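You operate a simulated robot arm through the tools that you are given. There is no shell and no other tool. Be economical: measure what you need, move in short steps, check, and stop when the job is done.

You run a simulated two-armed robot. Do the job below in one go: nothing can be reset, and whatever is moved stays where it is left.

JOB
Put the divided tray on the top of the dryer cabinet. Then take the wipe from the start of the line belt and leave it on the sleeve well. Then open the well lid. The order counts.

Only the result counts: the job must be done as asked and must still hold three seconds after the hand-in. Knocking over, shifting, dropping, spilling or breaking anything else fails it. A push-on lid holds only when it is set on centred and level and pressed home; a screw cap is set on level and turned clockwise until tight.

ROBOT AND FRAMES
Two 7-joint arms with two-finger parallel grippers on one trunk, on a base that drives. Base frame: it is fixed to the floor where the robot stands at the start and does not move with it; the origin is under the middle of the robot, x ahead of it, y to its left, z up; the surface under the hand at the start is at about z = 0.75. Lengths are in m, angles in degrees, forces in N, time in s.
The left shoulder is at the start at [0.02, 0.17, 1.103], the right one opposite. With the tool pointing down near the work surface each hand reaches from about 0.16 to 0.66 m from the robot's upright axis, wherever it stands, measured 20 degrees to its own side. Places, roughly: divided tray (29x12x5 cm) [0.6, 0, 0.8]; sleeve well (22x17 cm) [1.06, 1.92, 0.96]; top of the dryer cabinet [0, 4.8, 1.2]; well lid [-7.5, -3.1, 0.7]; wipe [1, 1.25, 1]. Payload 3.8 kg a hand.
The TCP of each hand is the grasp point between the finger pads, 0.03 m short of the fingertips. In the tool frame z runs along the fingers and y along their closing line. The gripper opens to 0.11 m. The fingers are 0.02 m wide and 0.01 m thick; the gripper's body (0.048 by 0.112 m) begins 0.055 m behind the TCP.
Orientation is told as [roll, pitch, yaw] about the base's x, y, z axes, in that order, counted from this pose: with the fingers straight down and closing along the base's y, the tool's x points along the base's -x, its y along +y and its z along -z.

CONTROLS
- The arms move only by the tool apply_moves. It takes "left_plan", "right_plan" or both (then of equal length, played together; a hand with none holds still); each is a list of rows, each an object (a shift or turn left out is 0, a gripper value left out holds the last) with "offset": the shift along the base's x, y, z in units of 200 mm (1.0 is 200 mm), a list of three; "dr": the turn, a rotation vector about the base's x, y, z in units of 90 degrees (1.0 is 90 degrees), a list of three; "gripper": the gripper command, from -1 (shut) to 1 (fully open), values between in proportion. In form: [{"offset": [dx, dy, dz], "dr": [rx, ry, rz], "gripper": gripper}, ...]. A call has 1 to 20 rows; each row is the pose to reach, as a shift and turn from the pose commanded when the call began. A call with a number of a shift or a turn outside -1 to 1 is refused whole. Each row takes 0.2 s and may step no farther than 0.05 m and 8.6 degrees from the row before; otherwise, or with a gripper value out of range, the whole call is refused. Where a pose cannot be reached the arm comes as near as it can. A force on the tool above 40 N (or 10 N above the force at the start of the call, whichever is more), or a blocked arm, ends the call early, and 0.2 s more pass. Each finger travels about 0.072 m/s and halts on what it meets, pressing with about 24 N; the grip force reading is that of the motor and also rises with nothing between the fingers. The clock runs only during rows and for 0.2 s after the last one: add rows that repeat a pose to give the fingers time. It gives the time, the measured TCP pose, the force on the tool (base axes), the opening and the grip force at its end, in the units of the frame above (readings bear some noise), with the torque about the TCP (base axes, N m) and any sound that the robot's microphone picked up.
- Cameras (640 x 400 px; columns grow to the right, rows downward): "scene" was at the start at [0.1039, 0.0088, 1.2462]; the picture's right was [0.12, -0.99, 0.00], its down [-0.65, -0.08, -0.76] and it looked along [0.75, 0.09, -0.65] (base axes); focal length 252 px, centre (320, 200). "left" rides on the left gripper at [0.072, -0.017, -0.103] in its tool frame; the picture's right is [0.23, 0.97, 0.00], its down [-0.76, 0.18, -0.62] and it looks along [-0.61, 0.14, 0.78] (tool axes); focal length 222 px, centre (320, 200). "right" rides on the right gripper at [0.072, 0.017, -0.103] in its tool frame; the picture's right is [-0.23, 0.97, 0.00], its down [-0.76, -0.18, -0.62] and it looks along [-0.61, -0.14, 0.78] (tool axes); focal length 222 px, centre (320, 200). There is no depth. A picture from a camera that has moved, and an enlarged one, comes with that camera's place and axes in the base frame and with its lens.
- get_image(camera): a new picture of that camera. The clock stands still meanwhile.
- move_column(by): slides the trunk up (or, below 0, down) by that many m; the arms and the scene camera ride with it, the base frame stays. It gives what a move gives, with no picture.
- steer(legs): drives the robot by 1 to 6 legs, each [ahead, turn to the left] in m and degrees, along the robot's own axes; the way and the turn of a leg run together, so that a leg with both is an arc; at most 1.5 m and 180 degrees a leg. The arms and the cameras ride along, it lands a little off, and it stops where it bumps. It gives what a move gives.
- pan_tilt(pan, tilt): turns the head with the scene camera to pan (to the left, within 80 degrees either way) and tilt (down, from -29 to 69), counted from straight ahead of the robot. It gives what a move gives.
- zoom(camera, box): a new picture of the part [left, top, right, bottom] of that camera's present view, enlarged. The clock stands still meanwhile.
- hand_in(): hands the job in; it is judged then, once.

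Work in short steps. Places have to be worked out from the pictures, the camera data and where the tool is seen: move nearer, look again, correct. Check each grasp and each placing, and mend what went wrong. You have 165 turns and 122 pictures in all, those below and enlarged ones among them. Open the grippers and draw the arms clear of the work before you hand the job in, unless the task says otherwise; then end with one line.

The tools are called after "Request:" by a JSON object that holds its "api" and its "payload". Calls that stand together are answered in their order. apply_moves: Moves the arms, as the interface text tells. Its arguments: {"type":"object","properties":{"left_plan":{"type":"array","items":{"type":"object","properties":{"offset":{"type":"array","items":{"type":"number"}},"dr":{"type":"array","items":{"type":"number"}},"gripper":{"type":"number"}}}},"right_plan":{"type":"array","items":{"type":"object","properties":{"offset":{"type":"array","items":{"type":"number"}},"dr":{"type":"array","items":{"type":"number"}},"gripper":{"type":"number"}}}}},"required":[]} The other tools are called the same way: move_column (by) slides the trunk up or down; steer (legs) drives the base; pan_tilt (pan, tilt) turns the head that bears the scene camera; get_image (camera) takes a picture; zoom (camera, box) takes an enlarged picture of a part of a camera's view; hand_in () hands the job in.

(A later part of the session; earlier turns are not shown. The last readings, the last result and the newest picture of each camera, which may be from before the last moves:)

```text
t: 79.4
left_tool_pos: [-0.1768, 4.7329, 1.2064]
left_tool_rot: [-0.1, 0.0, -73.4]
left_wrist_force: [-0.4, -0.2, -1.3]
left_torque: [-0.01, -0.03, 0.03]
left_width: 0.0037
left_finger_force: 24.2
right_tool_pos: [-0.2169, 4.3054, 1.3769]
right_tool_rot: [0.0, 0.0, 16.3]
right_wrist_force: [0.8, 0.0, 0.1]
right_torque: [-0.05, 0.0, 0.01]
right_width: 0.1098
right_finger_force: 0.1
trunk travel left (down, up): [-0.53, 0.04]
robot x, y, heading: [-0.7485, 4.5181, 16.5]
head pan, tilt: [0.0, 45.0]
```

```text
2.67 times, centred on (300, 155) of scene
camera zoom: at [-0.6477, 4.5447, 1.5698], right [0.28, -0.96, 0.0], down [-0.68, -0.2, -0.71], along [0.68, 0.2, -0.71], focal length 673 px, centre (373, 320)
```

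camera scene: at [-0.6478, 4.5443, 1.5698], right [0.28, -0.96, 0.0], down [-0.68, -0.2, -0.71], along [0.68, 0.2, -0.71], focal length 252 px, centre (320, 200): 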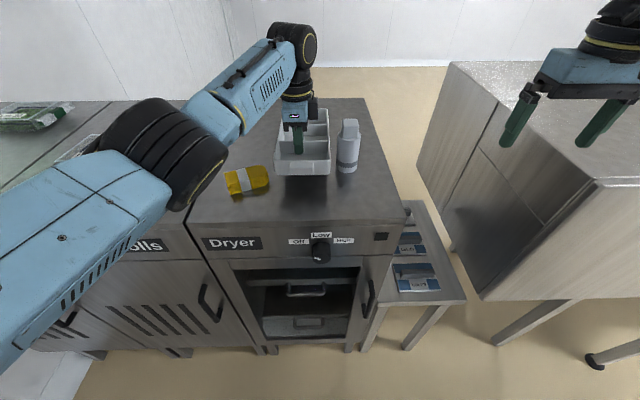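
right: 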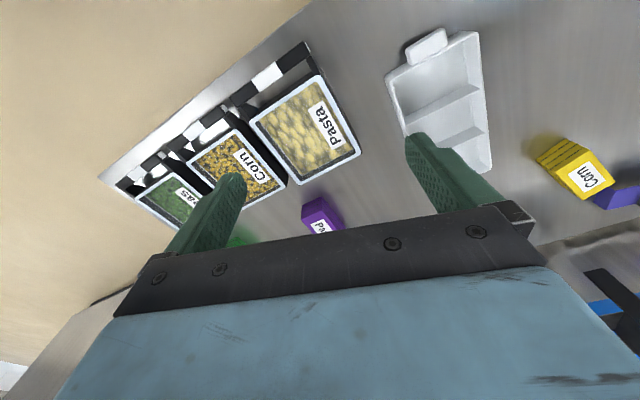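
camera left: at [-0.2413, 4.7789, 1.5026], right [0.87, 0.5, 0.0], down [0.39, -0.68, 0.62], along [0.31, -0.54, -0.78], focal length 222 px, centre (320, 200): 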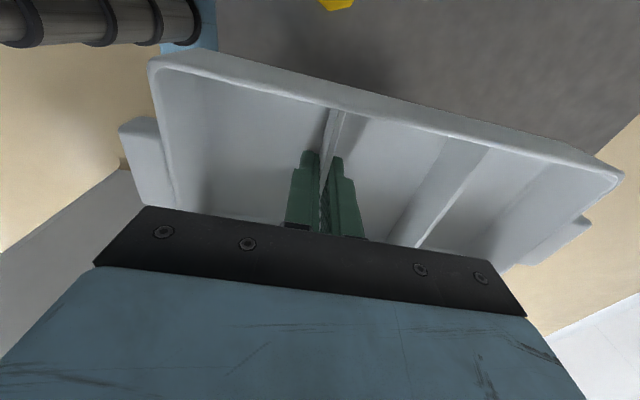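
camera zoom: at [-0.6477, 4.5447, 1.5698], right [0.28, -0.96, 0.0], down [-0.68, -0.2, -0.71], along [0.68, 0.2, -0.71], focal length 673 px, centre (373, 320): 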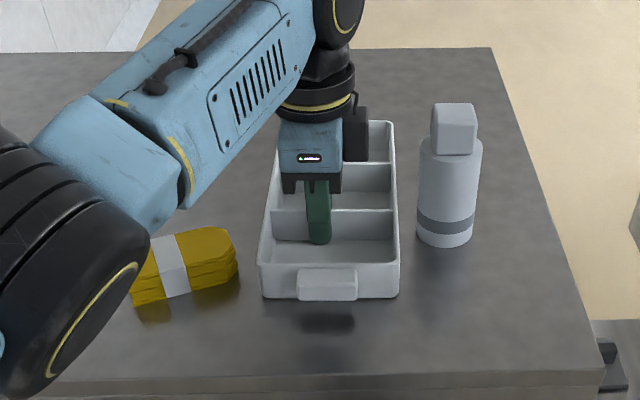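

Still about 2 cm above by its shadow; I continue in 5 mm rows and watch the force.

Request:
{"api": "apply_moves", "payload": {"left_plan": [{"offset": [0, 0, -0.02]}, {"offset": [0, 0, -0.04]}, {"offset": [0, 0, -0.06]}, {"offset": [0, 0, -0.06]}]}}

Request:
{"api": "apply_moves", "payload": {"left_plan": [{"offset": [0, 0, -0.015]}, {"offset": [0, 0, -0.03]}, {"offset": [0, 0, -0.03]}]}}

Request:
{"api": "zoom", "payload": {"camera": "scene", "box": [200, 80, 400, 230]}}

```text
t: 80.2
left_tool_pos: [-0.1753, 4.7354, 1.2047]
left_tool_rot: [0.8, -0.1, -73.5]
left_wrist_force: [-4.1, 0.0, 14.2]
left_torque: [-0.04, 0.85, 0.02]
left_width: 0.0038
left_finger_force: 23.6
right_tool_pos: [-0.2186, 4.3056, 1.3757]
right_tool_rot: [0.1, -0.1, 16.3]
right_wrist_force: [0.4, -0.7, -0.5]
right_torque: [0.02, 0.0, 0.0]
right_width: 0.1102
right_finger_force: 0.0
trunk travel left (down, up): [-0.53, 0.04]
robot x, y, heading: [-0.746, 4.5174, 16.4]
head pan, tilt: [0.0, 45.0]
stopped in row 4 (left hand): the force on the tool passed its limit at 42 N (the readings are from after the stop); the commanded pose is now the measured one
```

```text
t: 80.9
left_tool_pos: [-0.1717, 4.7355, 1.204]
left_tool_rot: [1.6, 0.0, -73.6]
left_wrist_force: [-5.8, 0.1, 14.9]
left_torque: [-0.07, 1.04, 0.05]
left_width: 0.0044
left_finger_force: 24.2
right_tool_pos: [-0.2182, 4.3059, 1.3757]
right_tool_rot: [-0.1, 0.1, 16.3]
right_wrist_force: [1.3, -0.2, -0.2]
right_torque: [-0.03, 0.01, 0.0]
right_width: 0.1102
right_finger_force: 0.0
trunk travel left (down, up): [-0.53, 0.04]
robot x, y, heading: [-0.7382, 4.5181, 16.5]
head pan, tilt: [0.0, 45.0]
stopped in row 3 (left hand): the force on the tool passed its limit at 41 N (the readings are from after the stop); the commanded pose is now the measured one
```

```text
2.67 times, centred on (300, 155) of scene
camera zoom: at [-0.6485, 4.5444, 1.5696], right [0.28, -0.96, 0.0], down [-0.68, -0.2, -0.71], along [0.68, 0.2, -0.71], focal length 673 px, centre (373, 320)
```

zoom: 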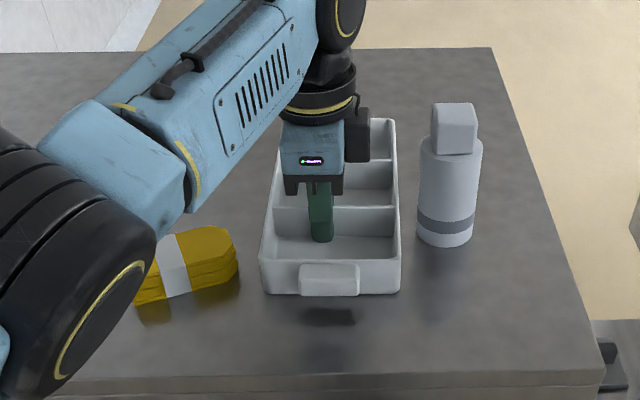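

Contact at TCP 1.205 fits a surface at about 1.168 (the tray was gripped 0.037 above its bottom). I relax the press slightly, then check.

Request:
{"api": "apply_moves", "payload": {"left_plan": [{"offset": [-0.02, 0, 0.01], "dr": [-0.009, 0, 0]}, {"offset": [-0.02, -0.005, 0.015], "dr": [-0.018, 0, 0]}, {"offset": [-0.02, -0.005, 0.015], "dr": [-0.018, 0, 0]}]}}

Request:
{"api": "get_image", "payload": {"camera": "left"}}

Request:
{"api": "zoom", "payload": {"camera": "scene", "box": [260, 100, 360, 200]}}

```text
t: 81.7
left_tool_pos: [-0.1758, 4.7348, 1.2057]
left_tool_rot: [1.1, -1.7, -73.5]
left_wrist_force: [2.9, 3.0, 12.5]
left_torque: [0.54, 0.93, -0.14]
left_width: 0.0042
left_finger_force: 24.1
right_tool_pos: [-0.2178, 4.3057, 1.3755]
right_tool_rot: [0.0, 0.0, 16.4]
right_wrist_force: [0.1, -0.1, -0.6]
right_torque: [0.02, -0.01, 0.0]
right_width: 0.1099
right_finger_force: 0.1
trunk travel left (down, up): [-0.53, 0.04]
robot x, y, heading: [-0.7433, 4.5156, 16.2]
head pan, tilt: [0.0, 45.0]
```

```text
89 pictures are left
camera left: at [-0.2175, 4.8009, 1.3059], right [0.87, 0.49, 0.01], down [0.37, -0.67, 0.65], along [0.33, -0.56, -0.76], focal length 222 px, centre (320, 200)
```

left: 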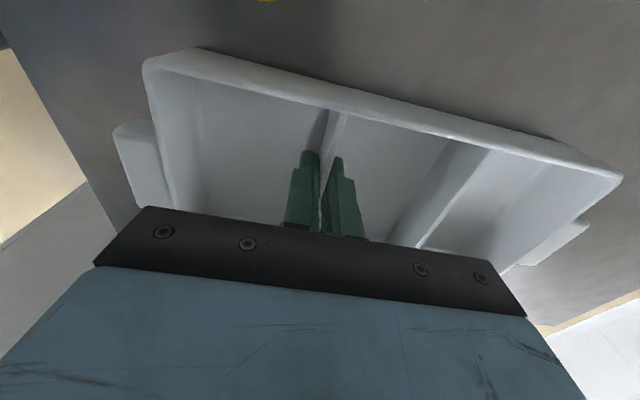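

```text
4.00 times, centred on (310, 150) of scene
camera zoom: at [-0.6482, 4.5447, 1.5698], right [0.28, -0.96, 0.0], down [-0.68, -0.2, -0.71], along [0.68, 0.2, -0.71], focal length 1010 px, centre (360, 400)
```

zoom: 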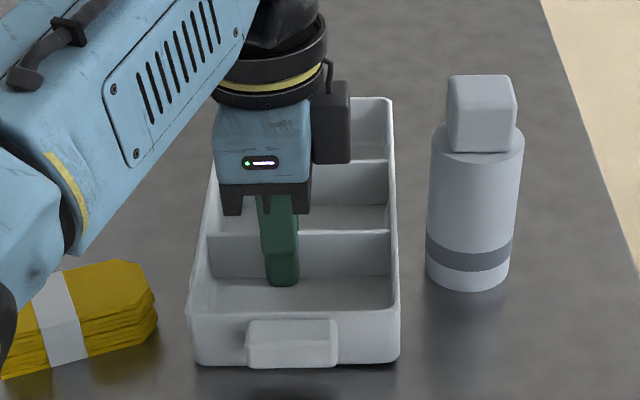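

The tray sits on the surface. I open the fingers slightly to free the divider, then rise straight up.

Request:
{"api": "apply_moves", "payload": {"left_plan": [{"gripper": -0.6}, {"gripper": -0.5}, {"gripper": -0.5}]}}

Request:
{"api": "apply_moves", "payload": {"left_plan": [{"offset": [0, 0, 0.03]}, {"offset": [0, 0, 0.08]}, {"offset": [0, 0, 0.15]}, {"offset": [0, 0, 0.25]}, {"offset": [0, 0, 0.4]}, {"offset": [0, 0, 0.6]}, {"offset": [0, 0, 0.8]}, {"offset": [0, 0, 0.8]}]}}

Request:
{"api": "get_image", "payload": {"camera": "scene"}}

```text
t: 82.5
left_tool_pos: [-0.1769, 4.7336, 1.2043]
left_tool_rot: [0.9, -1.7, -73.6]
left_wrist_force: [1.9, -0.8, 6.6]
left_torque: [-0.01, 0.04, 0.01]
left_width: 0.0268
left_finger_force: 0.0
right_tool_pos: [-0.2175, 4.3052, 1.3763]
right_tool_rot: [0.1, 0.1, 16.2]
right_wrist_force: [0.3, -0.2, 0.0]
right_torque: [-0.03, -0.04, -0.01]
right_width: 0.1098
right_finger_force: 0.1
trunk travel left (down, up): [-0.53, 0.04]
robot x, y, heading: [-0.7427, 4.5137, 16.4]
head pan, tilt: [0.0, 45.0]
```

```text
t: 84.3
left_tool_pos: [-0.1788, 4.7349, 1.3632]
left_tool_rot: [0.9, -1.7, -73.5]
left_wrist_force: [1.0, 0.4, 0.5]
left_torque: [0.01, 0.03, -0.02]
left_width: 0.0276
left_finger_force: 0.0
right_tool_pos: [-0.2168, 4.3066, 1.3747]
right_tool_rot: [0.0, 0.0, 16.3]
right_wrist_force: [0.5, 0.7, 0.5]
right_torque: [0.0, 0.02, -0.01]
right_width: 0.1101
right_finger_force: 0.1
trunk travel left (down, up): [-0.53, 0.04]
robot x, y, heading: [-0.7489, 4.5128, 16.5]
head pan, tilt: [0.0, 45.0]
```

```text
87 pictures are left
camera scene: at [-0.6472, 4.5453, 1.5697], right [0.28, -0.96, 0.0], down [-0.68, -0.2, -0.71], along [0.68, 0.2, -0.71], focal length 252 px, centre (320, 200)
```

scene: 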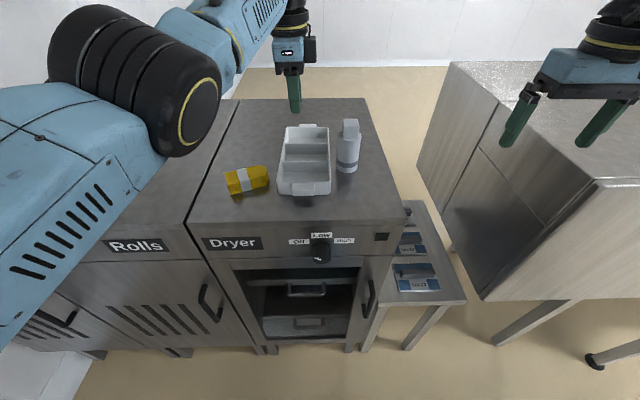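

The tray rests on the dryer top with the bundle and bottle untouched. I draw the left hand back, then drive back around the pillar toward the line belt.

Request:
{"api": "apply_moves", "payload": {"left_plan": [{"offset": [-0.1, -0.03, 0.1]}, {"offset": [-0.25, -0.06, 0.2]}, {"offset": [-0.4, -0.06, 0.3]}, {"offset": [-0.6, -0.04, 0.35]}, {"offset": [-0.8, 0.0, 0.35]}, {"offset": [-1.0, 0.05, 0.35]}]}}

Request:
{"api": "steer", "payload": {"legs": [[-0.6, 0], [0, -126.5], [1.1, 0], [1.1, 0], [0, 82.5]]}}

Request:
{"api": "pan_tilt", "payload": {"pan": 0, "tilt": 20}}

Request:
{"api": "get_image", "payload": {"camera": "scene"}}

```text
t: 85.7
left_tool_pos: [-0.3787, 4.7451, 1.4369]
left_tool_rot: [1.0, -1.7, -73.5]
left_wrist_force: [-0.3, 0.7, 0.4]
left_torque: [0.02, -0.02, 0.0]
left_width: 0.027
left_finger_force: 0.1
right_tool_pos: [-0.2184, 4.3063, 1.3764]
right_tool_rot: [0.1, -0.1, 16.4]
right_wrist_force: [-0.6, -0.1, -0.6]
right_torque: [0.0, -0.05, -0.02]
right_width: 0.1103
right_finger_force: 0.0
trunk travel left (down, up): [-0.53, 0.04]
robot x, y, heading: [-0.7443, 4.5148, 16.4]
head pan, tilt: [0.0, 45.0]
```

```text
t: 108.3
left_tool_pos: [-1.6299, 2.1871, 1.4349]
left_tool_rot: [1.0, -1.8, -117.0]
left_wrist_force: [1.2, 0.1, 0.4]
left_torque: [-0.02, 0.01, 0.01]
left_width: 0.0273
left_finger_force: 0.1
right_tool_pos: [-1.8161, 1.7587, 1.3747]
right_tool_rot: [0.0, 0.0, -27.2]
right_wrist_force: [-0.4, 0.5, -0.6]
right_torque: [-0.02, -0.02, -0.01]
right_width: 0.1102
right_finger_force: 0.1
trunk travel left (down, up): [-0.53, 0.04]
robot x, y, heading: [-2.0536, 2.2772, -27.2]
head pan, tilt: [0.0, 45.0]
```

```text
t: 109.2
left_tool_pos: [-1.6306, 2.186, 1.4355]
left_tool_rot: [1.0, -1.6, -117.0]
left_wrist_force: [0.0, -0.3, 0.7]
left_torque: [0.01, 0.01, -0.03]
left_width: 0.0275
left_finger_force: 0.1
right_tool_pos: [-1.817, 1.7584, 1.3757]
right_tool_rot: [0.0, 0.0, -27.2]
right_wrist_force: [-0.1, -0.5, -0.1]
right_torque: [0.01, 0.0, -0.01]
right_width: 0.1099
right_finger_force: 0.1
trunk travel left (down, up): [-0.53, 0.04]
robot x, y, heading: [-2.055, 2.2793, -27.4]
head pan, tilt: [0.0, 20.0]
```

```text
86 pictures are left
camera scene: at [-1.9525, 2.222, 1.6084], right [-0.46, -0.89, 0.0], down [-0.31, 0.16, -0.94], along [0.84, -0.43, -0.34], focal length 252 px, centre (320, 200)
```

scene: 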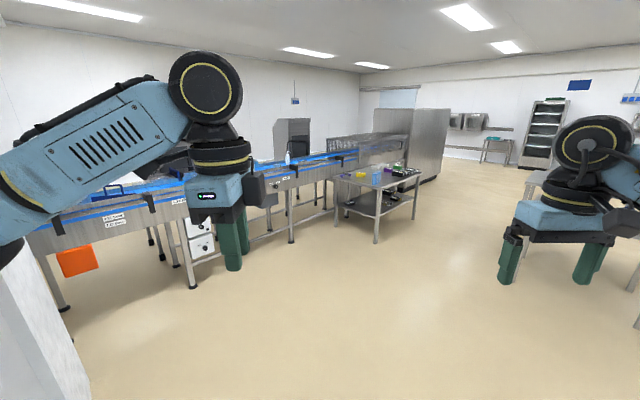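

The path to the belt is clear. I drive toward (-0.15, 1.28) and face the line.

Request:
{"api": "steer", "payload": {"legs": [[1.1, 0], [1.05, 0], [0, 44]]}}

Request:
{"api": "pan_tilt", "payload": {"pan": 0, "tilt": 30}}

Request:
{"api": "get_image", "payload": {"camera": "scene"}}

```text
t: 121.8
left_tool_pos: [0.2235, 1.5308, 1.4358]
left_tool_rot: [1.0, -1.7, -73.2]
left_wrist_force: [0.5, -0.1, 0.7]
left_torque: [-0.01, -0.01, -0.02]
left_width: 0.0275
left_finger_force: 0.1
right_tool_pos: [0.3873, 1.0931, 1.3745]
right_tool_rot: [-0.1, 0.0, 16.7]
right_wrist_force: [0.2, -0.6, 0.5]
right_torque: [0.01, -0.01, -0.01]
right_width: 0.1102
right_finger_force: 0.0
trunk travel left (down, up): [-0.53, 0.04]
robot x, y, heading: [-0.1439, 1.3001, 17.0]
head pan, tilt: [0.0, 20.0]
```

```text
t: 122.6
left_tool_pos: [0.2234, 1.5296, 1.4362]
left_tool_rot: [1.1, -1.6, -73.1]
left_wrist_force: [-0.3, -0.7, 0.4]
left_torque: [-0.02, -0.02, 0.03]
left_width: 0.0277
left_finger_force: 0.0
right_tool_pos: [0.3866, 1.0924, 1.3753]
right_tool_rot: [0.0, 0.0, 16.6]
right_wrist_force: [1.3, 0.4, 0.3]
right_torque: [0.01, 0.04, -0.01]
right_width: 0.11
right_finger_force: 0.0
trunk travel left (down, up): [-0.53, 0.04]
robot x, y, heading: [-0.1409, 1.3005, 16.6]
head pan, tilt: [0.0, 30.0]
```

```text
85 pictures are left
camera scene: at [-0.0372, 1.3318, 1.5924], right [0.29, -0.96, 0.0], down [-0.48, -0.14, -0.87], along [0.83, 0.25, -0.5], focal length 252 px, centre (320, 200)
```

scene: 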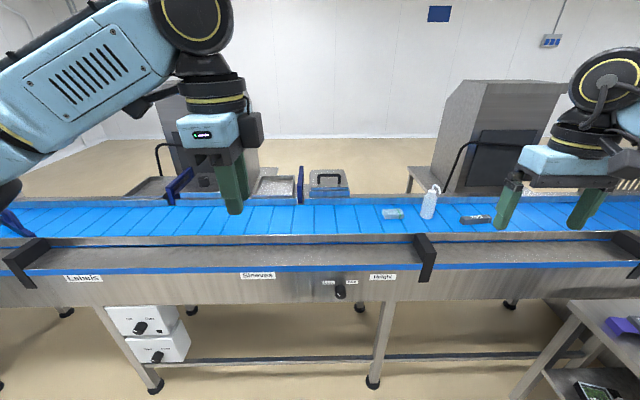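

I see the belt with sleeves/wells behind it and small items on it; I zoom in to identify the wipe and the sleeve well.

Request:
{"api": "zoom", "payload": {"camera": "scene", "box": [340, 150, 540, 300]}}

Request:
{"api": "zoom", "payload": {"camera": "scene", "box": [130, 140, 370, 300]}}

```text
2.67 times, centred on (440, 225) of scene
camera zoom: at [-0.0372, 1.3318, 1.5924], right [0.29, -0.96, 0.0], down [-0.48, -0.14, -0.87], along [0.83, 0.25, -0.5], focal length 673 px, centre (0, 133)
```

zoom: 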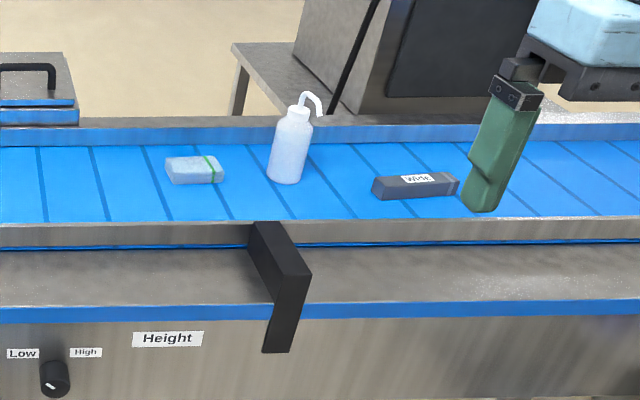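

```text
2.50 times, centred on (250, 220) of scene
camera zoom: at [-0.0372, 1.3318, 1.5924], right [0.29, -0.96, 0.0], down [-0.48, -0.14, -0.87], along [0.83, 0.25, -0.5], focal length 631 px, centre (495, 150)
```

zoom: 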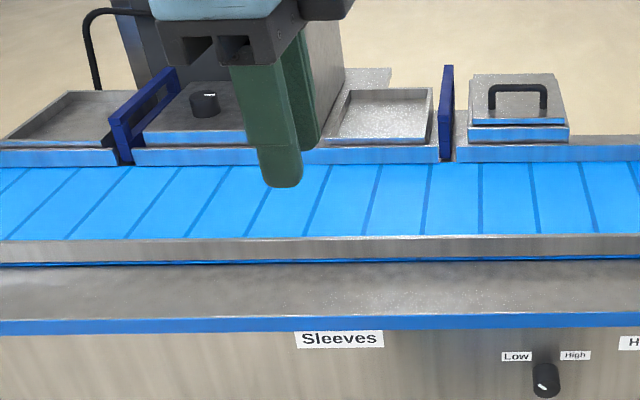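

The pack with the green band is near (0.98, 1.29), matching the wipe's rough place; I read the label on the other item to be sure.

Request:
{"api": "zoom", "payload": {"camera": "scene", "box": [450, 200, 530, 250]}}

Request:
{"api": "zoom", "payload": {"camera": "scene", "box": [370, 180, 450, 230]}}

```text
8.00 times, centred on (490, 225) of scene
camera zoom: at [-0.0372, 1.3318, 1.5924], right [0.29, -0.96, 0.0], down [-0.48, -0.14, -0.87], along [0.83, 0.25, -0.5], focal length 2020 px, centre (-1040, 0)
```

zoom: 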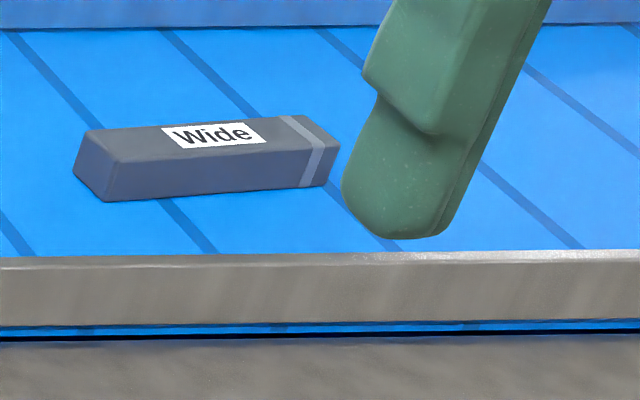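

```text
8.00 times, centred on (410, 205) of scene
camera zoom: at [-0.0372, 1.3318, 1.5924], right [0.29, -0.96, 0.0], down [-0.48, -0.14, -0.87], along [0.83, 0.25, -0.5], focal length 2020 px, centre (-400, 160)
```

zoom: 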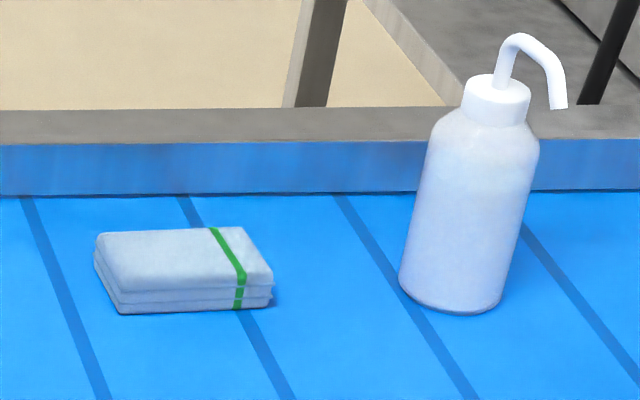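

The wipe is the folded cloth with a green band near (0.98, 1.29); the dark block reads "Wide". I lower the trunk a bit and drive nearer so that the left hand faces the wipe.

Request:
{"api": "move_column", "payload": {"by": -0.15}}

Request:
{"api": "steer", "payload": {"legs": [[0, -60], [0.54, 0], [0, 60]]}}

Request:
{"api": "pan_tilt", "payload": {"pan": 8, "tilt": 32}}

Request:
{"api": "get_image", "payload": {"camera": "scene"}}

```text
t: 124.3
left_tool_pos: [0.2229, 1.531, 1.2862]
left_tool_rot: [1.1, -1.6, -73.1]
left_wrist_force: [0.8, 0.2, -0.5]
left_torque: [-0.02, -0.01, 0.0]
left_width: 0.0276
left_finger_force: 0.1
right_tool_pos: [0.3868, 1.0918, 1.2259]
right_tool_rot: [0.1, 0.0, 16.8]
right_wrist_force: [0.7, 0.1, 0.1]
right_torque: [-0.03, 0.01, 0.01]
right_width: 0.11
right_finger_force: 0.1
trunk travel left (down, up): [-0.38, 0.19]
robot x, y, heading: [-0.1452, 1.3086, 17.1]
head pan, tilt: [0.0, 30.0]
```

```text
t: 132.8
left_tool_pos: [0.6175, 1.16, 1.2854]
left_tool_rot: [1.0, -1.7, -73.1]
left_wrist_force: [-0.3, 0.1, -0.2]
left_torque: [0.0, -0.01, 0.0]
left_width: 0.0273
left_finger_force: 0.2
right_tool_pos: [0.7813, 0.7236, 1.2267]
right_tool_rot: [0.0, 0.0, 16.8]
right_wrist_force: [-1.4, 0.1, 0.3]
right_torque: [-0.02, -0.01, 0.01]
right_width: 0.1102
right_finger_force: 0.0
trunk travel left (down, up): [-0.38, 0.19]
robot x, y, heading: [0.2494, 0.9292, 17.0]
head pan, tilt: [0.0, 30.0]
```

```text
t: 133.4
left_tool_pos: [0.6181, 1.1604, 1.2853]
left_tool_rot: [1.1, -1.6, -72.9]
left_wrist_force: [-0.3, 0.6, 0.1]
left_torque: [-0.01, -0.02, 0.02]
left_width: 0.0276
left_finger_force: 0.0
right_tool_pos: [0.7814, 0.7223, 1.2256]
right_tool_rot: [0.0, 0.0, 16.8]
right_wrist_force: [0.3, 0.2, 0.8]
right_torque: [-0.02, -0.02, -0.01]
right_width: 0.1099
right_finger_force: 0.1
trunk travel left (down, up): [-0.38, 0.19]
robot x, y, heading: [0.2494, 0.9275, 17.0]
head pan, tilt: [8.0, 32.0]
```

```text
80 pictures are left
camera scene: at [0.3521, 0.9724, 1.4392], right [0.42, -0.91, 0.0], down [-0.48, -0.22, -0.85], along [0.77, 0.36, -0.53], focal length 252 px, centre (320, 200)
```

scene: 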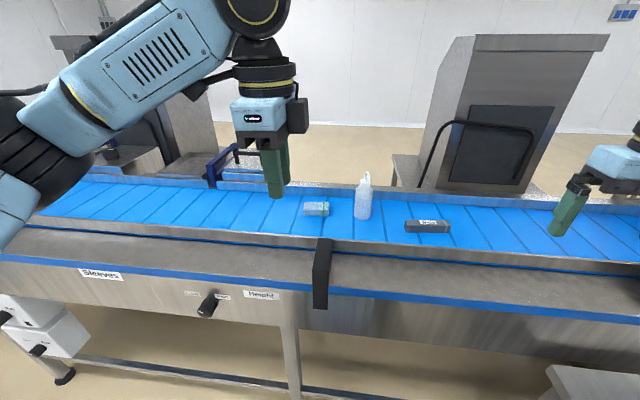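

Triangulated, the wipe is at about (0.992, 1.287) on a belt near z 0.93; the bottle stands to its right. I drive 0.25 m closer and turn the left hand so it closes along the belt.

Request:
{"api": "steer", "payload": {"legs": [[0.25, 0]]}}

Request:
{"api": "apply_moves", "payload": {"left_plan": [{"dr": [0, 0, 0.09], "gripper": 1}, {"dr": [0, 0, 0.18]}, {"dr": [0, 0, 0.27]}, {"dr": [0, 0, 0.36]}, {"dr": [0, 0, 0.45]}, {"dr": [0, 0, 0.54]}, {"dr": [0, 0, 0.63]}, {"dr": [0, 0, 0.72]}, {"dr": [0, 0, 0.81]}, {"dr": [0, 0, 0.9]}, {"dr": [0, 0, 0.99]}, {"dr": [0, 0, 0.99]}]}}

Request:
{"api": "pan_tilt", "payload": {"pan": 15, "tilt": 42}}

Request:
{"api": "get_image", "payload": {"camera": "scene"}}

Request:
{"api": "get_image", "payload": {"camera": "left"}}

```text
t: 135.3
left_tool_pos: [0.8583, 1.2335, 1.2853]
left_tool_rot: [1.0, -1.5, -72.9]
left_wrist_force: [0.2, 0.1, -0.1]
left_torque: [-0.01, 0.03, -0.02]
left_width: 0.0274
left_finger_force: 0.1
right_tool_pos: [1.0224, 0.7964, 1.2251]
right_tool_rot: [0.0, 0.1, 16.8]
right_wrist_force: [0.6, 0.6, 0.6]
right_torque: [0.02, 0.0, -0.01]
right_width: 0.1101
right_finger_force: 0.1
trunk travel left (down, up): [-0.38, 0.19]
robot x, y, heading: [0.4885, 1.0033, 17.0]
head pan, tilt: [8.0, 32.0]
```

```text
t: 137.9
left_tool_pos: [0.8574, 1.2331, 1.2852]
left_tool_rot: [1.0, -1.7, 16.3]
left_wrist_force: [0.0, -0.8, 0.0]
left_torque: [0.0, -0.01, 0.0]
left_width: 0.1101
left_finger_force: 0.1
right_tool_pos: [1.021, 0.7966, 1.2255]
right_tool_rot: [0.0, 0.0, 16.7]
right_wrist_force: [0.7, 0.0, 0.1]
right_torque: [0.01, -0.01, 0.02]
right_width: 0.1101
right_finger_force: 0.1
trunk travel left (down, up): [-0.38, 0.19]
robot x, y, heading: [0.4923, 1.0014, 16.9]
head pan, tilt: [8.0, 32.0]
```

```text
t: 138.6
left_tool_pos: [0.8578, 1.2325, 1.2864]
left_tool_rot: [0.9, -1.6, 16.1]
left_wrist_force: [-0.9, -0.5, -0.7]
left_torque: [0.01, -0.01, 0.03]
left_width: 0.1101
left_finger_force: 0.0
right_tool_pos: [1.021, 0.7964, 1.2263]
right_tool_rot: [0.1, 0.0, 16.8]
right_wrist_force: [-0.4, 0.2, 0.1]
right_torque: [0.0, 0.02, -0.02]
right_width: 0.1101
right_finger_force: 0.0
trunk travel left (down, up): [-0.38, 0.19]
robot x, y, heading: [0.4899, 0.9985, 17.0]
head pan, tilt: [15.0, 42.0]
```

```text
79 pictures are left
camera scene: at [0.5815, 1.0518, 1.4241], right [0.53, -0.85, 0.0], down [-0.57, -0.35, -0.74], along [0.63, 0.39, -0.67], focal length 252 px, centre (320, 200)
```

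scene: 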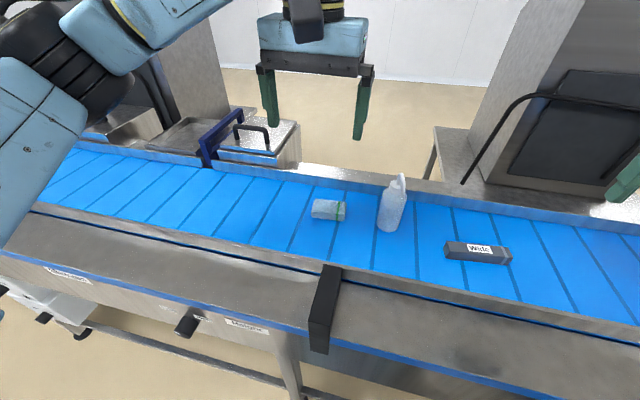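

```text
78 pictures are left
camera left: at [0.7882, 1.1935, 1.3864], right [-0.49, 0.87, 0.01], down [0.67, 0.37, 0.65], along [0.56, 0.32, -0.76], focal length 222 px, centre (320, 200)
```

left: 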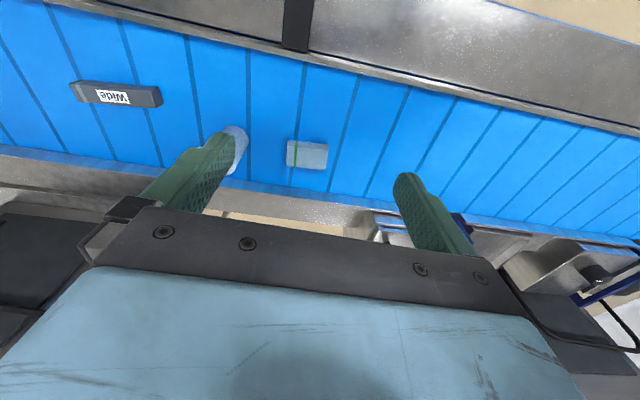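

I zoom on the wipe in both views to get its size, orientation and place.

Request:
{"api": "zoom", "payload": {"camera": "left", "box": [210, 100, 410, 225]}}

Request:
{"api": "zoom", "payload": {"camera": "scene", "box": [290, 170, 420, 250]}}

```text
3.20 times, centred on (310, 162) of left
camera zoom: at [0.7882, 1.1935, 1.3864], right [-0.49, 0.87, 0.01], down [0.67, 0.37, 0.65], along [0.56, 0.32, -0.76], focal length 711 px, centre (352, 320)
```

zoom: 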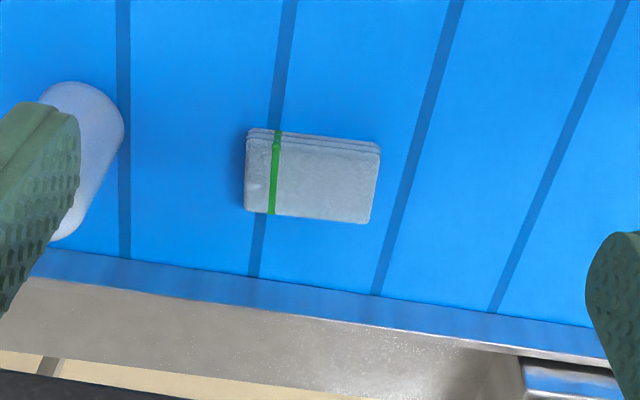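

```text
4.92 times, centred on (355, 210) of scene
camera zoom: at [0.5815, 1.0518, 1.4241], right [0.53, -0.85, 0.0], down [-0.57, -0.35, -0.74], along [0.63, 0.39, -0.67], focal length 1243 px, centre (148, 151)
```

zoom: 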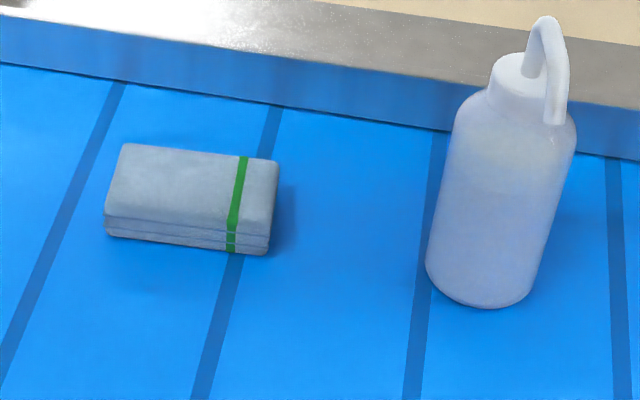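

The wipe is about 8.7 x 5 cm, centred at (1.012, 1.289), its length along 114°. I turn the left hand to yaw 24° and then pitch it forward 35°, so the same pose can later reach the well; coming down above it meanwhile.

Request:
{"api": "apply_moves", "payload": {"left_plan": [{"offset": [0.1, 0.03, -0.15], "dr": [-0.005, -0.0015, 0.044]}, {"offset": [0.2, 0.06, -0.3], "dr": [-0.0096, -0.003, 0.0867]}, {"offset": [0.2, 0.06, -0.3], "dr": [-0.0096, -0.003, 0.0867]}]}}

Request:
{"api": "apply_moves", "payload": {"left_plan": [{"offset": [0.04, 0.02, -0.1], "dr": [0.03, -0.068, 0]}, {"offset": [0.08, 0.03, -0.2], "dr": [0.06, -0.136, 0]}, {"offset": [0.13, 0.05, -0.3], "dr": [0.09, -0.204, 0]}, {"offset": [0.18, 0.07, -0.4], "dr": [0.12, -0.272, 0]}, {"offset": [0.22, 0.08, -0.5], "dr": [0.151, -0.339, 0]}, {"offset": [0.22, 0.08, -0.5], "dr": [0.151, -0.339, 0]}]}}

Request:
{"api": "get_image", "payload": {"camera": "left"}}

Request:
{"api": "get_image", "payload": {"camera": "scene"}}

```text
t: 139.4
left_tool_pos: [0.8977, 1.2442, 1.2272]
left_tool_rot: [0.1, -1.6, 24.1]
left_wrist_force: [0.2, 0.1, -0.9]
left_torque: [0.03, 0.0, -0.01]
left_width: 0.1099
left_finger_force: 0.1
right_tool_pos: [1.0206, 0.7953, 1.2249]
right_tool_rot: [0.0, 0.0, 16.7]
right_wrist_force: [-0.3, 0.3, -0.8]
right_torque: [0.02, 0.0, -0.01]
right_width: 0.11
right_finger_force: 0.0
trunk travel left (down, up): [-0.38, 0.19]
robot x, y, heading: [0.4916, 0.9989, 17.1]
head pan, tilt: [15.0, 42.0]
```

```text
t: 140.8
left_tool_pos: [0.9416, 1.2606, 1.1245]
left_tool_rot: [0.1, -35.1, 23.9]
left_wrist_force: [-0.7, 0.3, -0.1]
left_torque: [-0.01, 0.0, -0.02]
left_width: 0.1101
left_finger_force: 0.1
right_tool_pos: [1.022, 0.7964, 1.2256]
right_tool_rot: [0.0, 0.0, 16.8]
right_wrist_force: [-0.6, -0.5, 0.6]
right_torque: [0.01, 0.0, 0.0]
right_width: 0.1102
right_finger_force: 0.0
trunk travel left (down, up): [-0.38, 0.19]
robot x, y, heading: [0.4893, 1.0088, 16.9]
head pan, tilt: [15.0, 42.0]
```

```text
75 pictures are left
camera left: at [0.8386, 1.1964, 1.1676], right [-0.57, 0.81, -0.13], down [0.17, 0.27, 0.95], along [0.81, 0.52, -0.29], focal length 222 px, centre (320, 200)
```

left: 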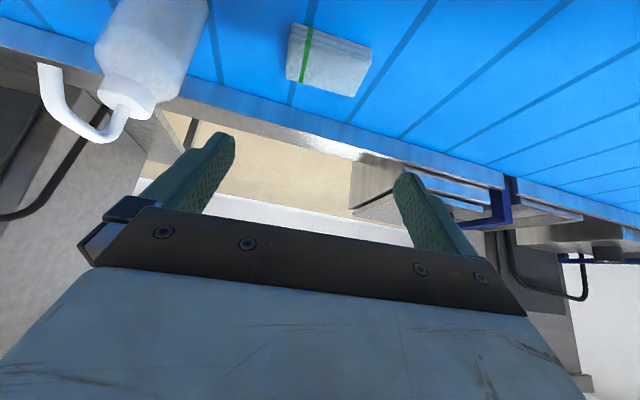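

```text
74 pictures are left
camera scene: at [0.5815, 1.0517, 1.4241], right [0.53, -0.85, 0.0], down [-0.57, -0.35, -0.74], along [0.63, 0.39, -0.67], focal length 252 px, centre (320, 200)
```

scene: 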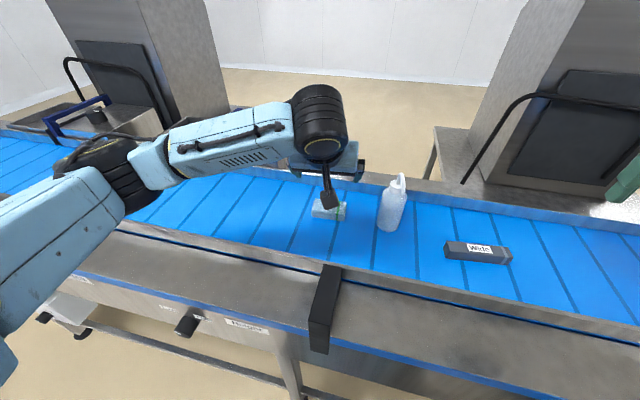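

Pitch is good. I go to the pre-grasp point behind and above the wipe along the tool axis.

Request:
{"api": "apply_moves", "payload": {"left_plan": [{"offset": [0.02, 0.005, -0.12]}, {"offset": [0.04, 0.01, -0.24]}, {"offset": [0.07, 0.02, -0.36]}, {"offset": [0.09, 0.025, -0.465]}, {"offset": [0.09, 0.025, -0.465]}]}}

Request:
{"api": "get_image", "payload": {"camera": "left"}}

Request:
{"api": "get_image", "payload": {"camera": "scene"}}

```text
t: 142.0
left_tool_pos: [0.9592, 1.2659, 1.0331]
left_tool_rot: [0.2, -35.0, 23.9]
left_wrist_force: [-0.2, -0.4, -0.2]
left_torque: [-0.02, -0.01, 0.0]
left_width: 0.1102
left_finger_force: 0.0
right_tool_pos: [1.0209, 0.7964, 1.2259]
right_tool_rot: [0.0, -0.1, 16.8]
right_wrist_force: [0.7, -0.4, 0.1]
right_torque: [-0.01, 0.0, -0.01]
right_width: 0.1102
right_finger_force: 0.1
trunk travel left (down, up): [-0.38, 0.19]
robot x, y, heading: [0.492, 1.0034, 16.9]
head pan, tilt: [15.0, 42.0]
```

```text
73 pictures are left
camera left: at [0.8562, 1.2011, 1.0753], right [-0.57, 0.81, -0.13], down [0.17, 0.27, 0.95], along [0.81, 0.52, -0.29], focal length 222 px, centre (320, 200)
```

left: 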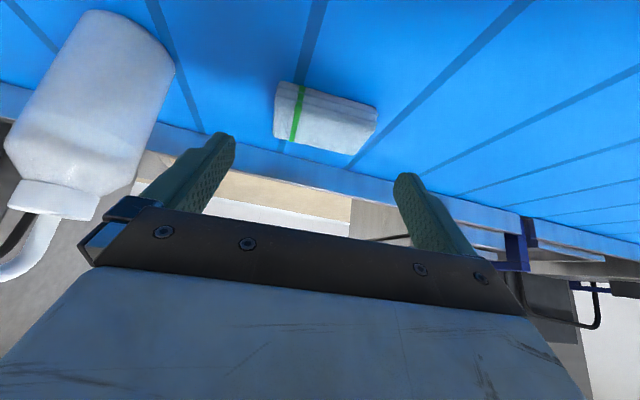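

```text
72 pictures are left
camera scene: at [0.5815, 1.0518, 1.4241], right [0.53, -0.85, 0.0], down [-0.57, -0.35, -0.74], along [0.63, 0.39, -0.67], focal length 252 px, centre (320, 200)
```

scene: 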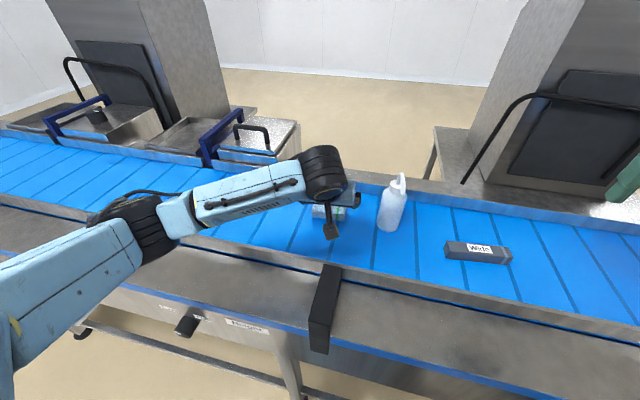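

Wipe is centred between the fingers. I advance along the tool axis to the grasp point.

Request:
{"api": "apply_moves", "payload": {"left_plan": [{"offset": [0.05, 0.023, -0.08]}, {"offset": [0.1, 0.046, -0.16]}, {"offset": [0.15, 0.07, -0.24]}, {"offset": [0.204, 0.093, -0.315]}, {"offset": [0.204, 0.093, -0.315]}]}}

Request:
{"api": "get_image", "payload": {"camera": "left"}}

Request:
{"api": "zoom", "payload": {"camera": "scene", "box": [270, 140, 430, 260]}}

```text
t: 143.2
left_tool_pos: [0.9999, 1.2861, 0.9698]
left_tool_rot: [0.2, -35.0, 23.9]
left_wrist_force: [-1.2, -0.7, 0.0]
left_torque: [-0.01, 0.0, -0.02]
left_width: 0.1101
left_finger_force: 0.1
right_tool_pos: [1.0207, 0.7961, 1.2254]
right_tool_rot: [0.0, 0.1, 16.7]
right_wrist_force: [0.2, 0.3, -0.2]
right_torque: [0.04, -0.02, 0.0]
right_width: 0.1102
right_finger_force: 0.1
trunk travel left (down, up): [-0.38, 0.19]
robot x, y, heading: [0.4923, 1.0062, 16.9]
head pan, tilt: [15.0, 42.0]
```

```text
71 pictures are left
camera left: at [0.8965, 1.2209, 1.0122], right [-0.57, 0.81, -0.13], down [0.17, 0.27, 0.95], along [0.81, 0.52, -0.29], focal length 222 px, centre (320, 200)
```

left: 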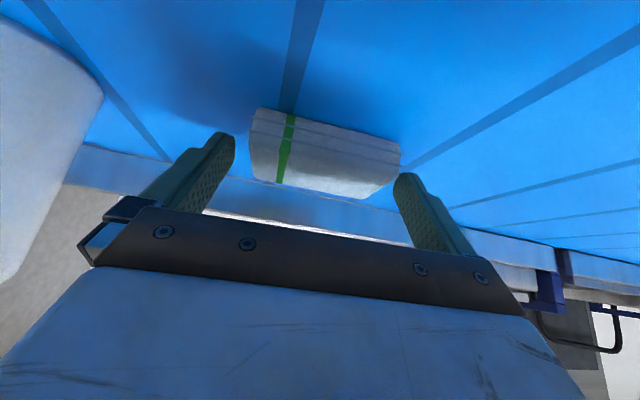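

```text
3.33 times, centred on (350, 200) of scene
camera zoom: at [0.5814, 1.0519, 1.4241], right [0.53, -0.85, 0.0], down [-0.57, -0.35, -0.74], along [0.63, 0.39, -0.67], focal length 842 px, centre (220, 200)
```

zoom: 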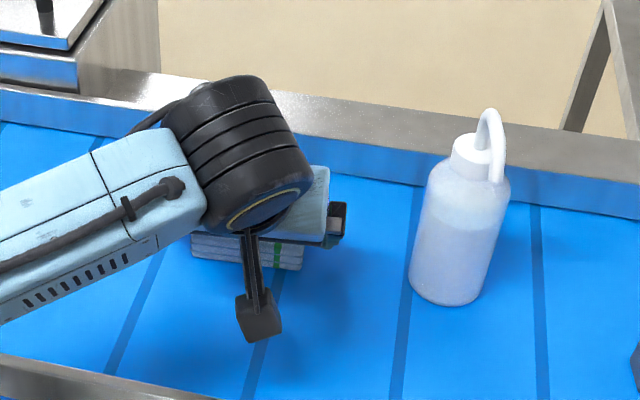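

Two-view check puts the wipe's centre nearly at the fingertips and about 1 cm lower than expected, centred laterally. I lower 1 cm and close gently.

Request:
{"api": "apply_moves", "payload": {"left_plan": [{"offset": [0, 0, -0.025]}, {"offset": [0, 0, -0.05]}, {"offset": [0, 0, -0.05]}]}}

Request:
{"api": "apply_moves", "payload": {"left_plan": [{"gripper": 0.4}, {"gripper": -0.2}, {"gripper": -0.5}, {"gripper": -1}, {"gripper": -1}]}}

Request:
{"api": "get_image", "payload": {"camera": "left"}}

```text
t: 144.0
left_tool_pos: [1.0009, 1.2848, 0.96]
left_tool_rot: [0.1, -35.1, 23.9]
left_wrist_force: [0.1, -0.1, 4.5]
left_torque: [-0.21, -0.1, -0.11]
left_width: 0.1098
left_finger_force: 0.0
right_tool_pos: [1.0198, 0.7949, 1.2256]
right_tool_rot: [0.0, 0.0, 16.7]
right_wrist_force: [0.3, -0.2, 0.5]
right_torque: [0.0, 0.01, 0.0]
right_width: 0.1098
right_finger_force: 0.1
trunk travel left (down, up): [-0.38, 0.19]
robot x, y, heading: [0.4893, 1.0025, 16.7]
head pan, tilt: [15.0, 42.0]
```

```text
t: 145.2
left_tool_pos: [1.0005, 1.2838, 0.9598]
left_tool_rot: [0.2, -35.0, 23.9]
left_wrist_force: [0.6, -3.6, 7.8]
left_torque: [-0.42, -0.23, -0.07]
left_width: 0.0893
left_finger_force: 23.6
right_tool_pos: [1.0206, 0.7961, 1.2263]
right_tool_rot: [0.0, 0.0, 16.8]
right_wrist_force: [0.8, 0.9, 0.3]
right_torque: [-0.02, -0.01, 0.01]
right_width: 0.1097
right_finger_force: 0.1
trunk travel left (down, up): [-0.38, 0.19]
robot x, y, heading: [0.4865, 0.9994, 16.9]
head pan, tilt: [15.0, 42.0]
```

```text
69 pictures are left
camera left: at [0.8965, 1.2196, 1.003], right [-0.57, 0.81, -0.13], down [0.17, 0.27, 0.95], along [0.81, 0.51, -0.29], focal length 222 px, centre (320, 200)
```

left: 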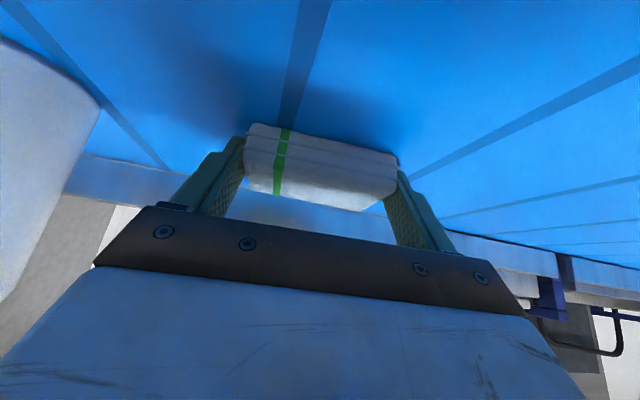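

The wipe is gripped (opening 0.089). I lift it straight up and check.

Request:
{"api": "apply_moves", "payload": {"left_plan": [{"offset": [0, 0, 0.08]}, {"offset": [0, 0, 0.16]}, {"offset": [0, 0, 0.28]}, {"offset": [0, 0, 0.4]}, {"offset": [0, 0, 0.55]}, {"offset": [0, 0, 0.7]}, {"offset": [0, 0, 0.85]}, {"offset": [0, 0, 1.0]}, {"offset": [0, 0, 1.0]}]}}

Request:
{"api": "get_image", "payload": {"camera": "left"}}

Request:
{"api": "get_image", "payload": {"camera": "scene"}}

```text
t: 147.2
left_tool_pos: [1.0007, 1.2845, 1.1594]
left_tool_rot: [0.1, -35.0, 23.8]
left_wrist_force: [0.1, -0.4, -0.3]
left_torque: [-0.02, 0.03, -0.01]
left_width: 0.0894
left_finger_force: 23.3
right_tool_pos: [1.0194, 0.796, 1.2258]
right_tool_rot: [0.0, 0.1, 16.7]
right_wrist_force: [0.0, 0.1, -0.8]
right_torque: [0.0, 0.0, 0.0]
right_width: 0.1102
right_finger_force: 0.0
trunk travel left (down, up): [-0.38, 0.19]
robot x, y, heading: [0.4929, 1.0035, 16.8]
head pan, tilt: [15.0, 42.0]
```

```text
68 pictures are left
camera left: at [0.8965, 1.2208, 1.2026], right [-0.57, 0.81, -0.13], down [0.17, 0.27, 0.95], along [0.81, 0.52, -0.29], focal length 222 px, centre (320, 200)
```

left: 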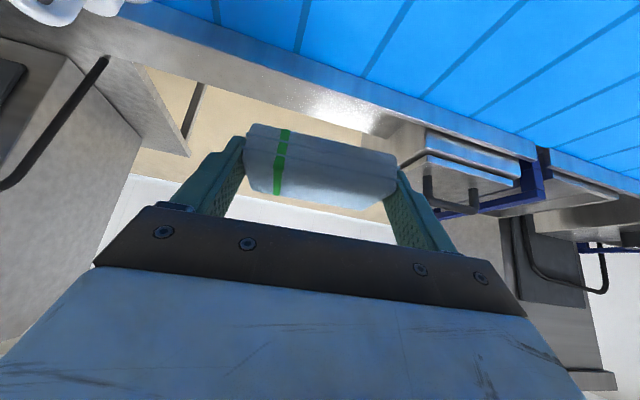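

```text
67 pictures are left
camera scene: at [0.5816, 1.0521, 1.4241], right [0.53, -0.85, 0.0], down [-0.57, -0.35, -0.74], along [0.63, 0.39, -0.67], focal length 252 px, centre (320, 200)
```

scene: 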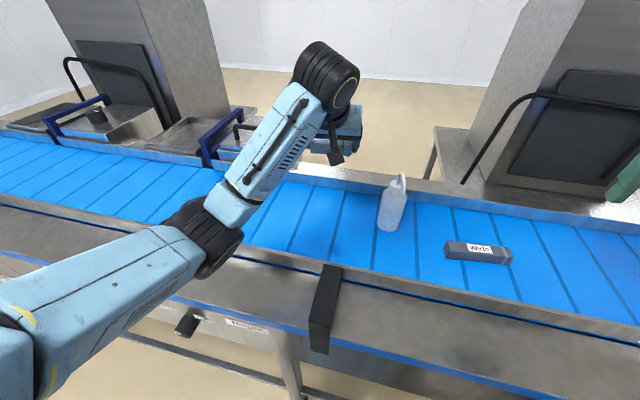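

The wipe is held level. I raise and draw it in, then drive back and along the line to face the sleeve well.

Request:
{"api": "apply_moves", "payload": {"left_plan": [{"offset": [-0.1, -0.03, 0.1]}, {"offset": [-0.2, -0.06, 0.2]}, {"offset": [-0.35, -0.1, 0.3]}, {"offset": [-0.5, -0.15, 0.35]}, {"offset": [-0.65, -0.2, 0.35]}, {"offset": [-0.65, -0.2, 0.35]}]}}

Request:
{"api": "steer", "payload": {"legs": [[-0.4, 0], [0, 60], [0.62, 0], [0, -60]]}}

Request:
{"api": "get_image", "payload": {"camera": "scene"}}

```text
t: 148.6
left_tool_pos: [0.87, 1.2455, 1.2292]
left_tool_rot: [0.2, -35.0, 23.9]
left_wrist_force: [-0.1, -0.7, 0.4]
left_torque: [-0.04, -0.04, 0.0]
left_width: 0.0896
left_finger_force: 24.5
right_tool_pos: [1.0225, 0.7958, 1.2263]
right_tool_rot: [0.0, 0.0, 16.9]
right_wrist_force: [0.0, -0.4, -0.3]
right_torque: [-0.02, 0.01, -0.02]
right_width: 0.1098
right_finger_force: 0.1
trunk travel left (down, up): [-0.38, 0.19]
robot x, y, heading: [0.4953, 1.0045, 17.0]
head pan, tilt: [15.0, 42.0]
```

```text
t: 159.5
left_tool_pos: [0.6219, 1.7306, 1.2288]
left_tool_rot: [0.1, -35.0, 24.1]
left_wrist_force: [-0.4, 0.2, -0.8]
left_torque: [0.01, 0.04, 0.0]
left_width: 0.0894
left_finger_force: 24.0
right_tool_pos: [0.7753, 1.2824, 1.2257]
right_tool_rot: [0.0, 0.0, 17.2]
right_wrist_force: [-0.2, -0.2, -0.1]
right_torque: [-0.02, -0.04, -0.02]
right_width: 0.11
right_finger_force: 0.1
trunk travel left (down, up): [-0.38, 0.19]
robot x, y, heading: [0.2479, 1.4898, 16.9]
head pan, tilt: [15.0, 42.0]
```

```text
66 pictures are left
camera scene: at [0.3344, 1.5364, 1.4241], right [0.53, -0.85, 0.0], down [-0.57, -0.36, -0.74], along [0.63, 0.4, -0.67], focal length 252 px, centre (320, 200)
```

scene: 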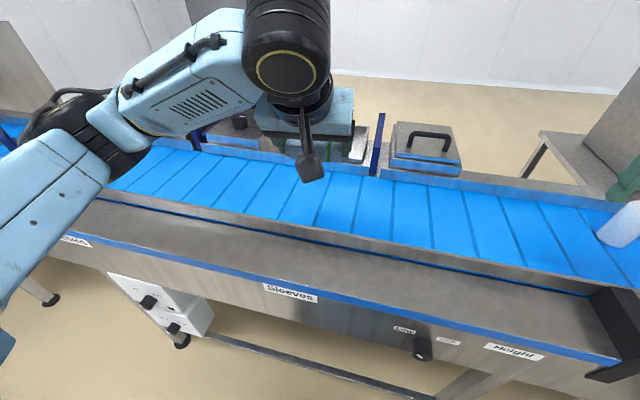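

I am at the right spot along the line; I look with both cameras for the well itself.

Request:
{"api": "get_image", "payload": {"camera": "left"}}

Request:
{"api": "zoom", "payload": {"camera": "scene", "box": [180, 90, 480, 260]}}

```text
65 pictures are left
camera left: at [0.5191, 1.666, 1.2725], right [-0.57, 0.81, -0.13], down [0.17, 0.27, 0.95], along [0.8, 0.52, -0.29], focal length 222 px, centre (320, 200)
```

left: 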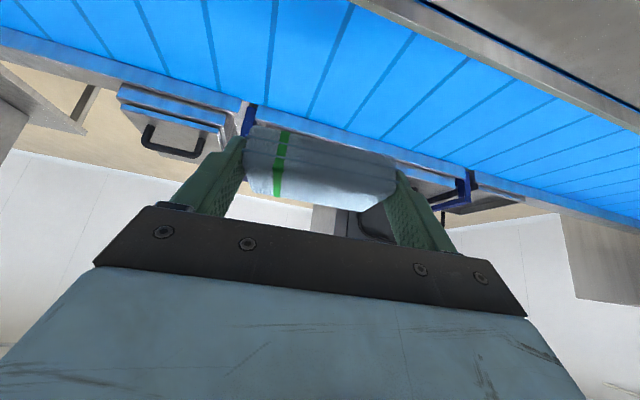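

```text
2.13 times, centred on (330, 175) of scene
camera zoom: at [0.3344, 1.5364, 1.4241], right [0.53, -0.85, 0.0], down [-0.57, -0.36, -0.74], along [0.63, 0.4, -0.67], focal length 539 px, centre (299, 253)
```

zoom: 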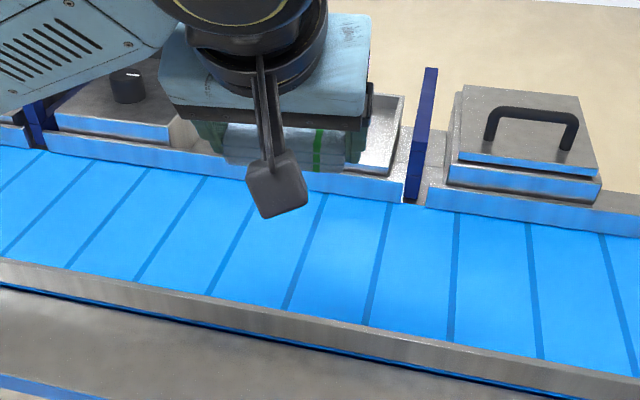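

The hand hides the well, so I shift it left and up for a clear view.

Request:
{"api": "apply_moves", "payload": {"left_plan": [{"offset": [-0.07, 0.2, 0.1]}, {"offset": [-0.14, 0.4, 0.2]}, {"offset": [-0.21, 0.6, 0.3]}, {"offset": [-0.28, 0.8, 0.4]}, {"offset": [-0.32, 0.95, 0.5]}, {"offset": [-0.32, 0.95, 0.5]}]}}

Request:
{"api": "zoom", "payload": {"camera": "scene", "box": [180, 70, 460, 245]}}

```text
t: 160.9
left_tool_pos: [0.5583, 1.9211, 1.332]
left_tool_rot: [0.2, -35.0, 24.2]
left_wrist_force: [0.1, -0.7, -0.5]
left_torque: [0.03, 0.03, -0.01]
left_width: 0.0892
left_finger_force: 23.8
right_tool_pos: [0.7751, 1.283, 1.2245]
right_tool_rot: [0.0, 0.0, 17.1]
right_wrist_force: [0.1, -0.6, 0.2]
right_torque: [0.03, 0.01, 0.02]
right_width: 0.1097
right_finger_force: 0.1
trunk travel left (down, up): [-0.38, 0.19]
robot x, y, heading: [0.2454, 1.4882, 17.3]
head pan, tilt: [15.0, 42.0]
```

```text
2.29 times, centred on (320, 158) of scene
camera zoom: at [0.3346, 1.5365, 1.4241], right [0.53, -0.85, 0.0], down [-0.57, -0.36, -0.74], along [0.63, 0.4, -0.67], focal length 577 px, centre (320, 297)
```

zoom: 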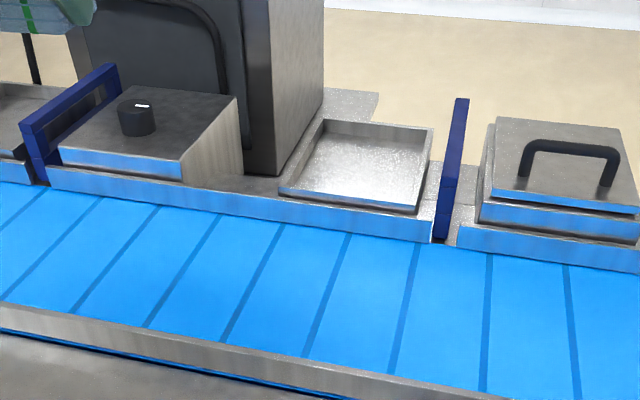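

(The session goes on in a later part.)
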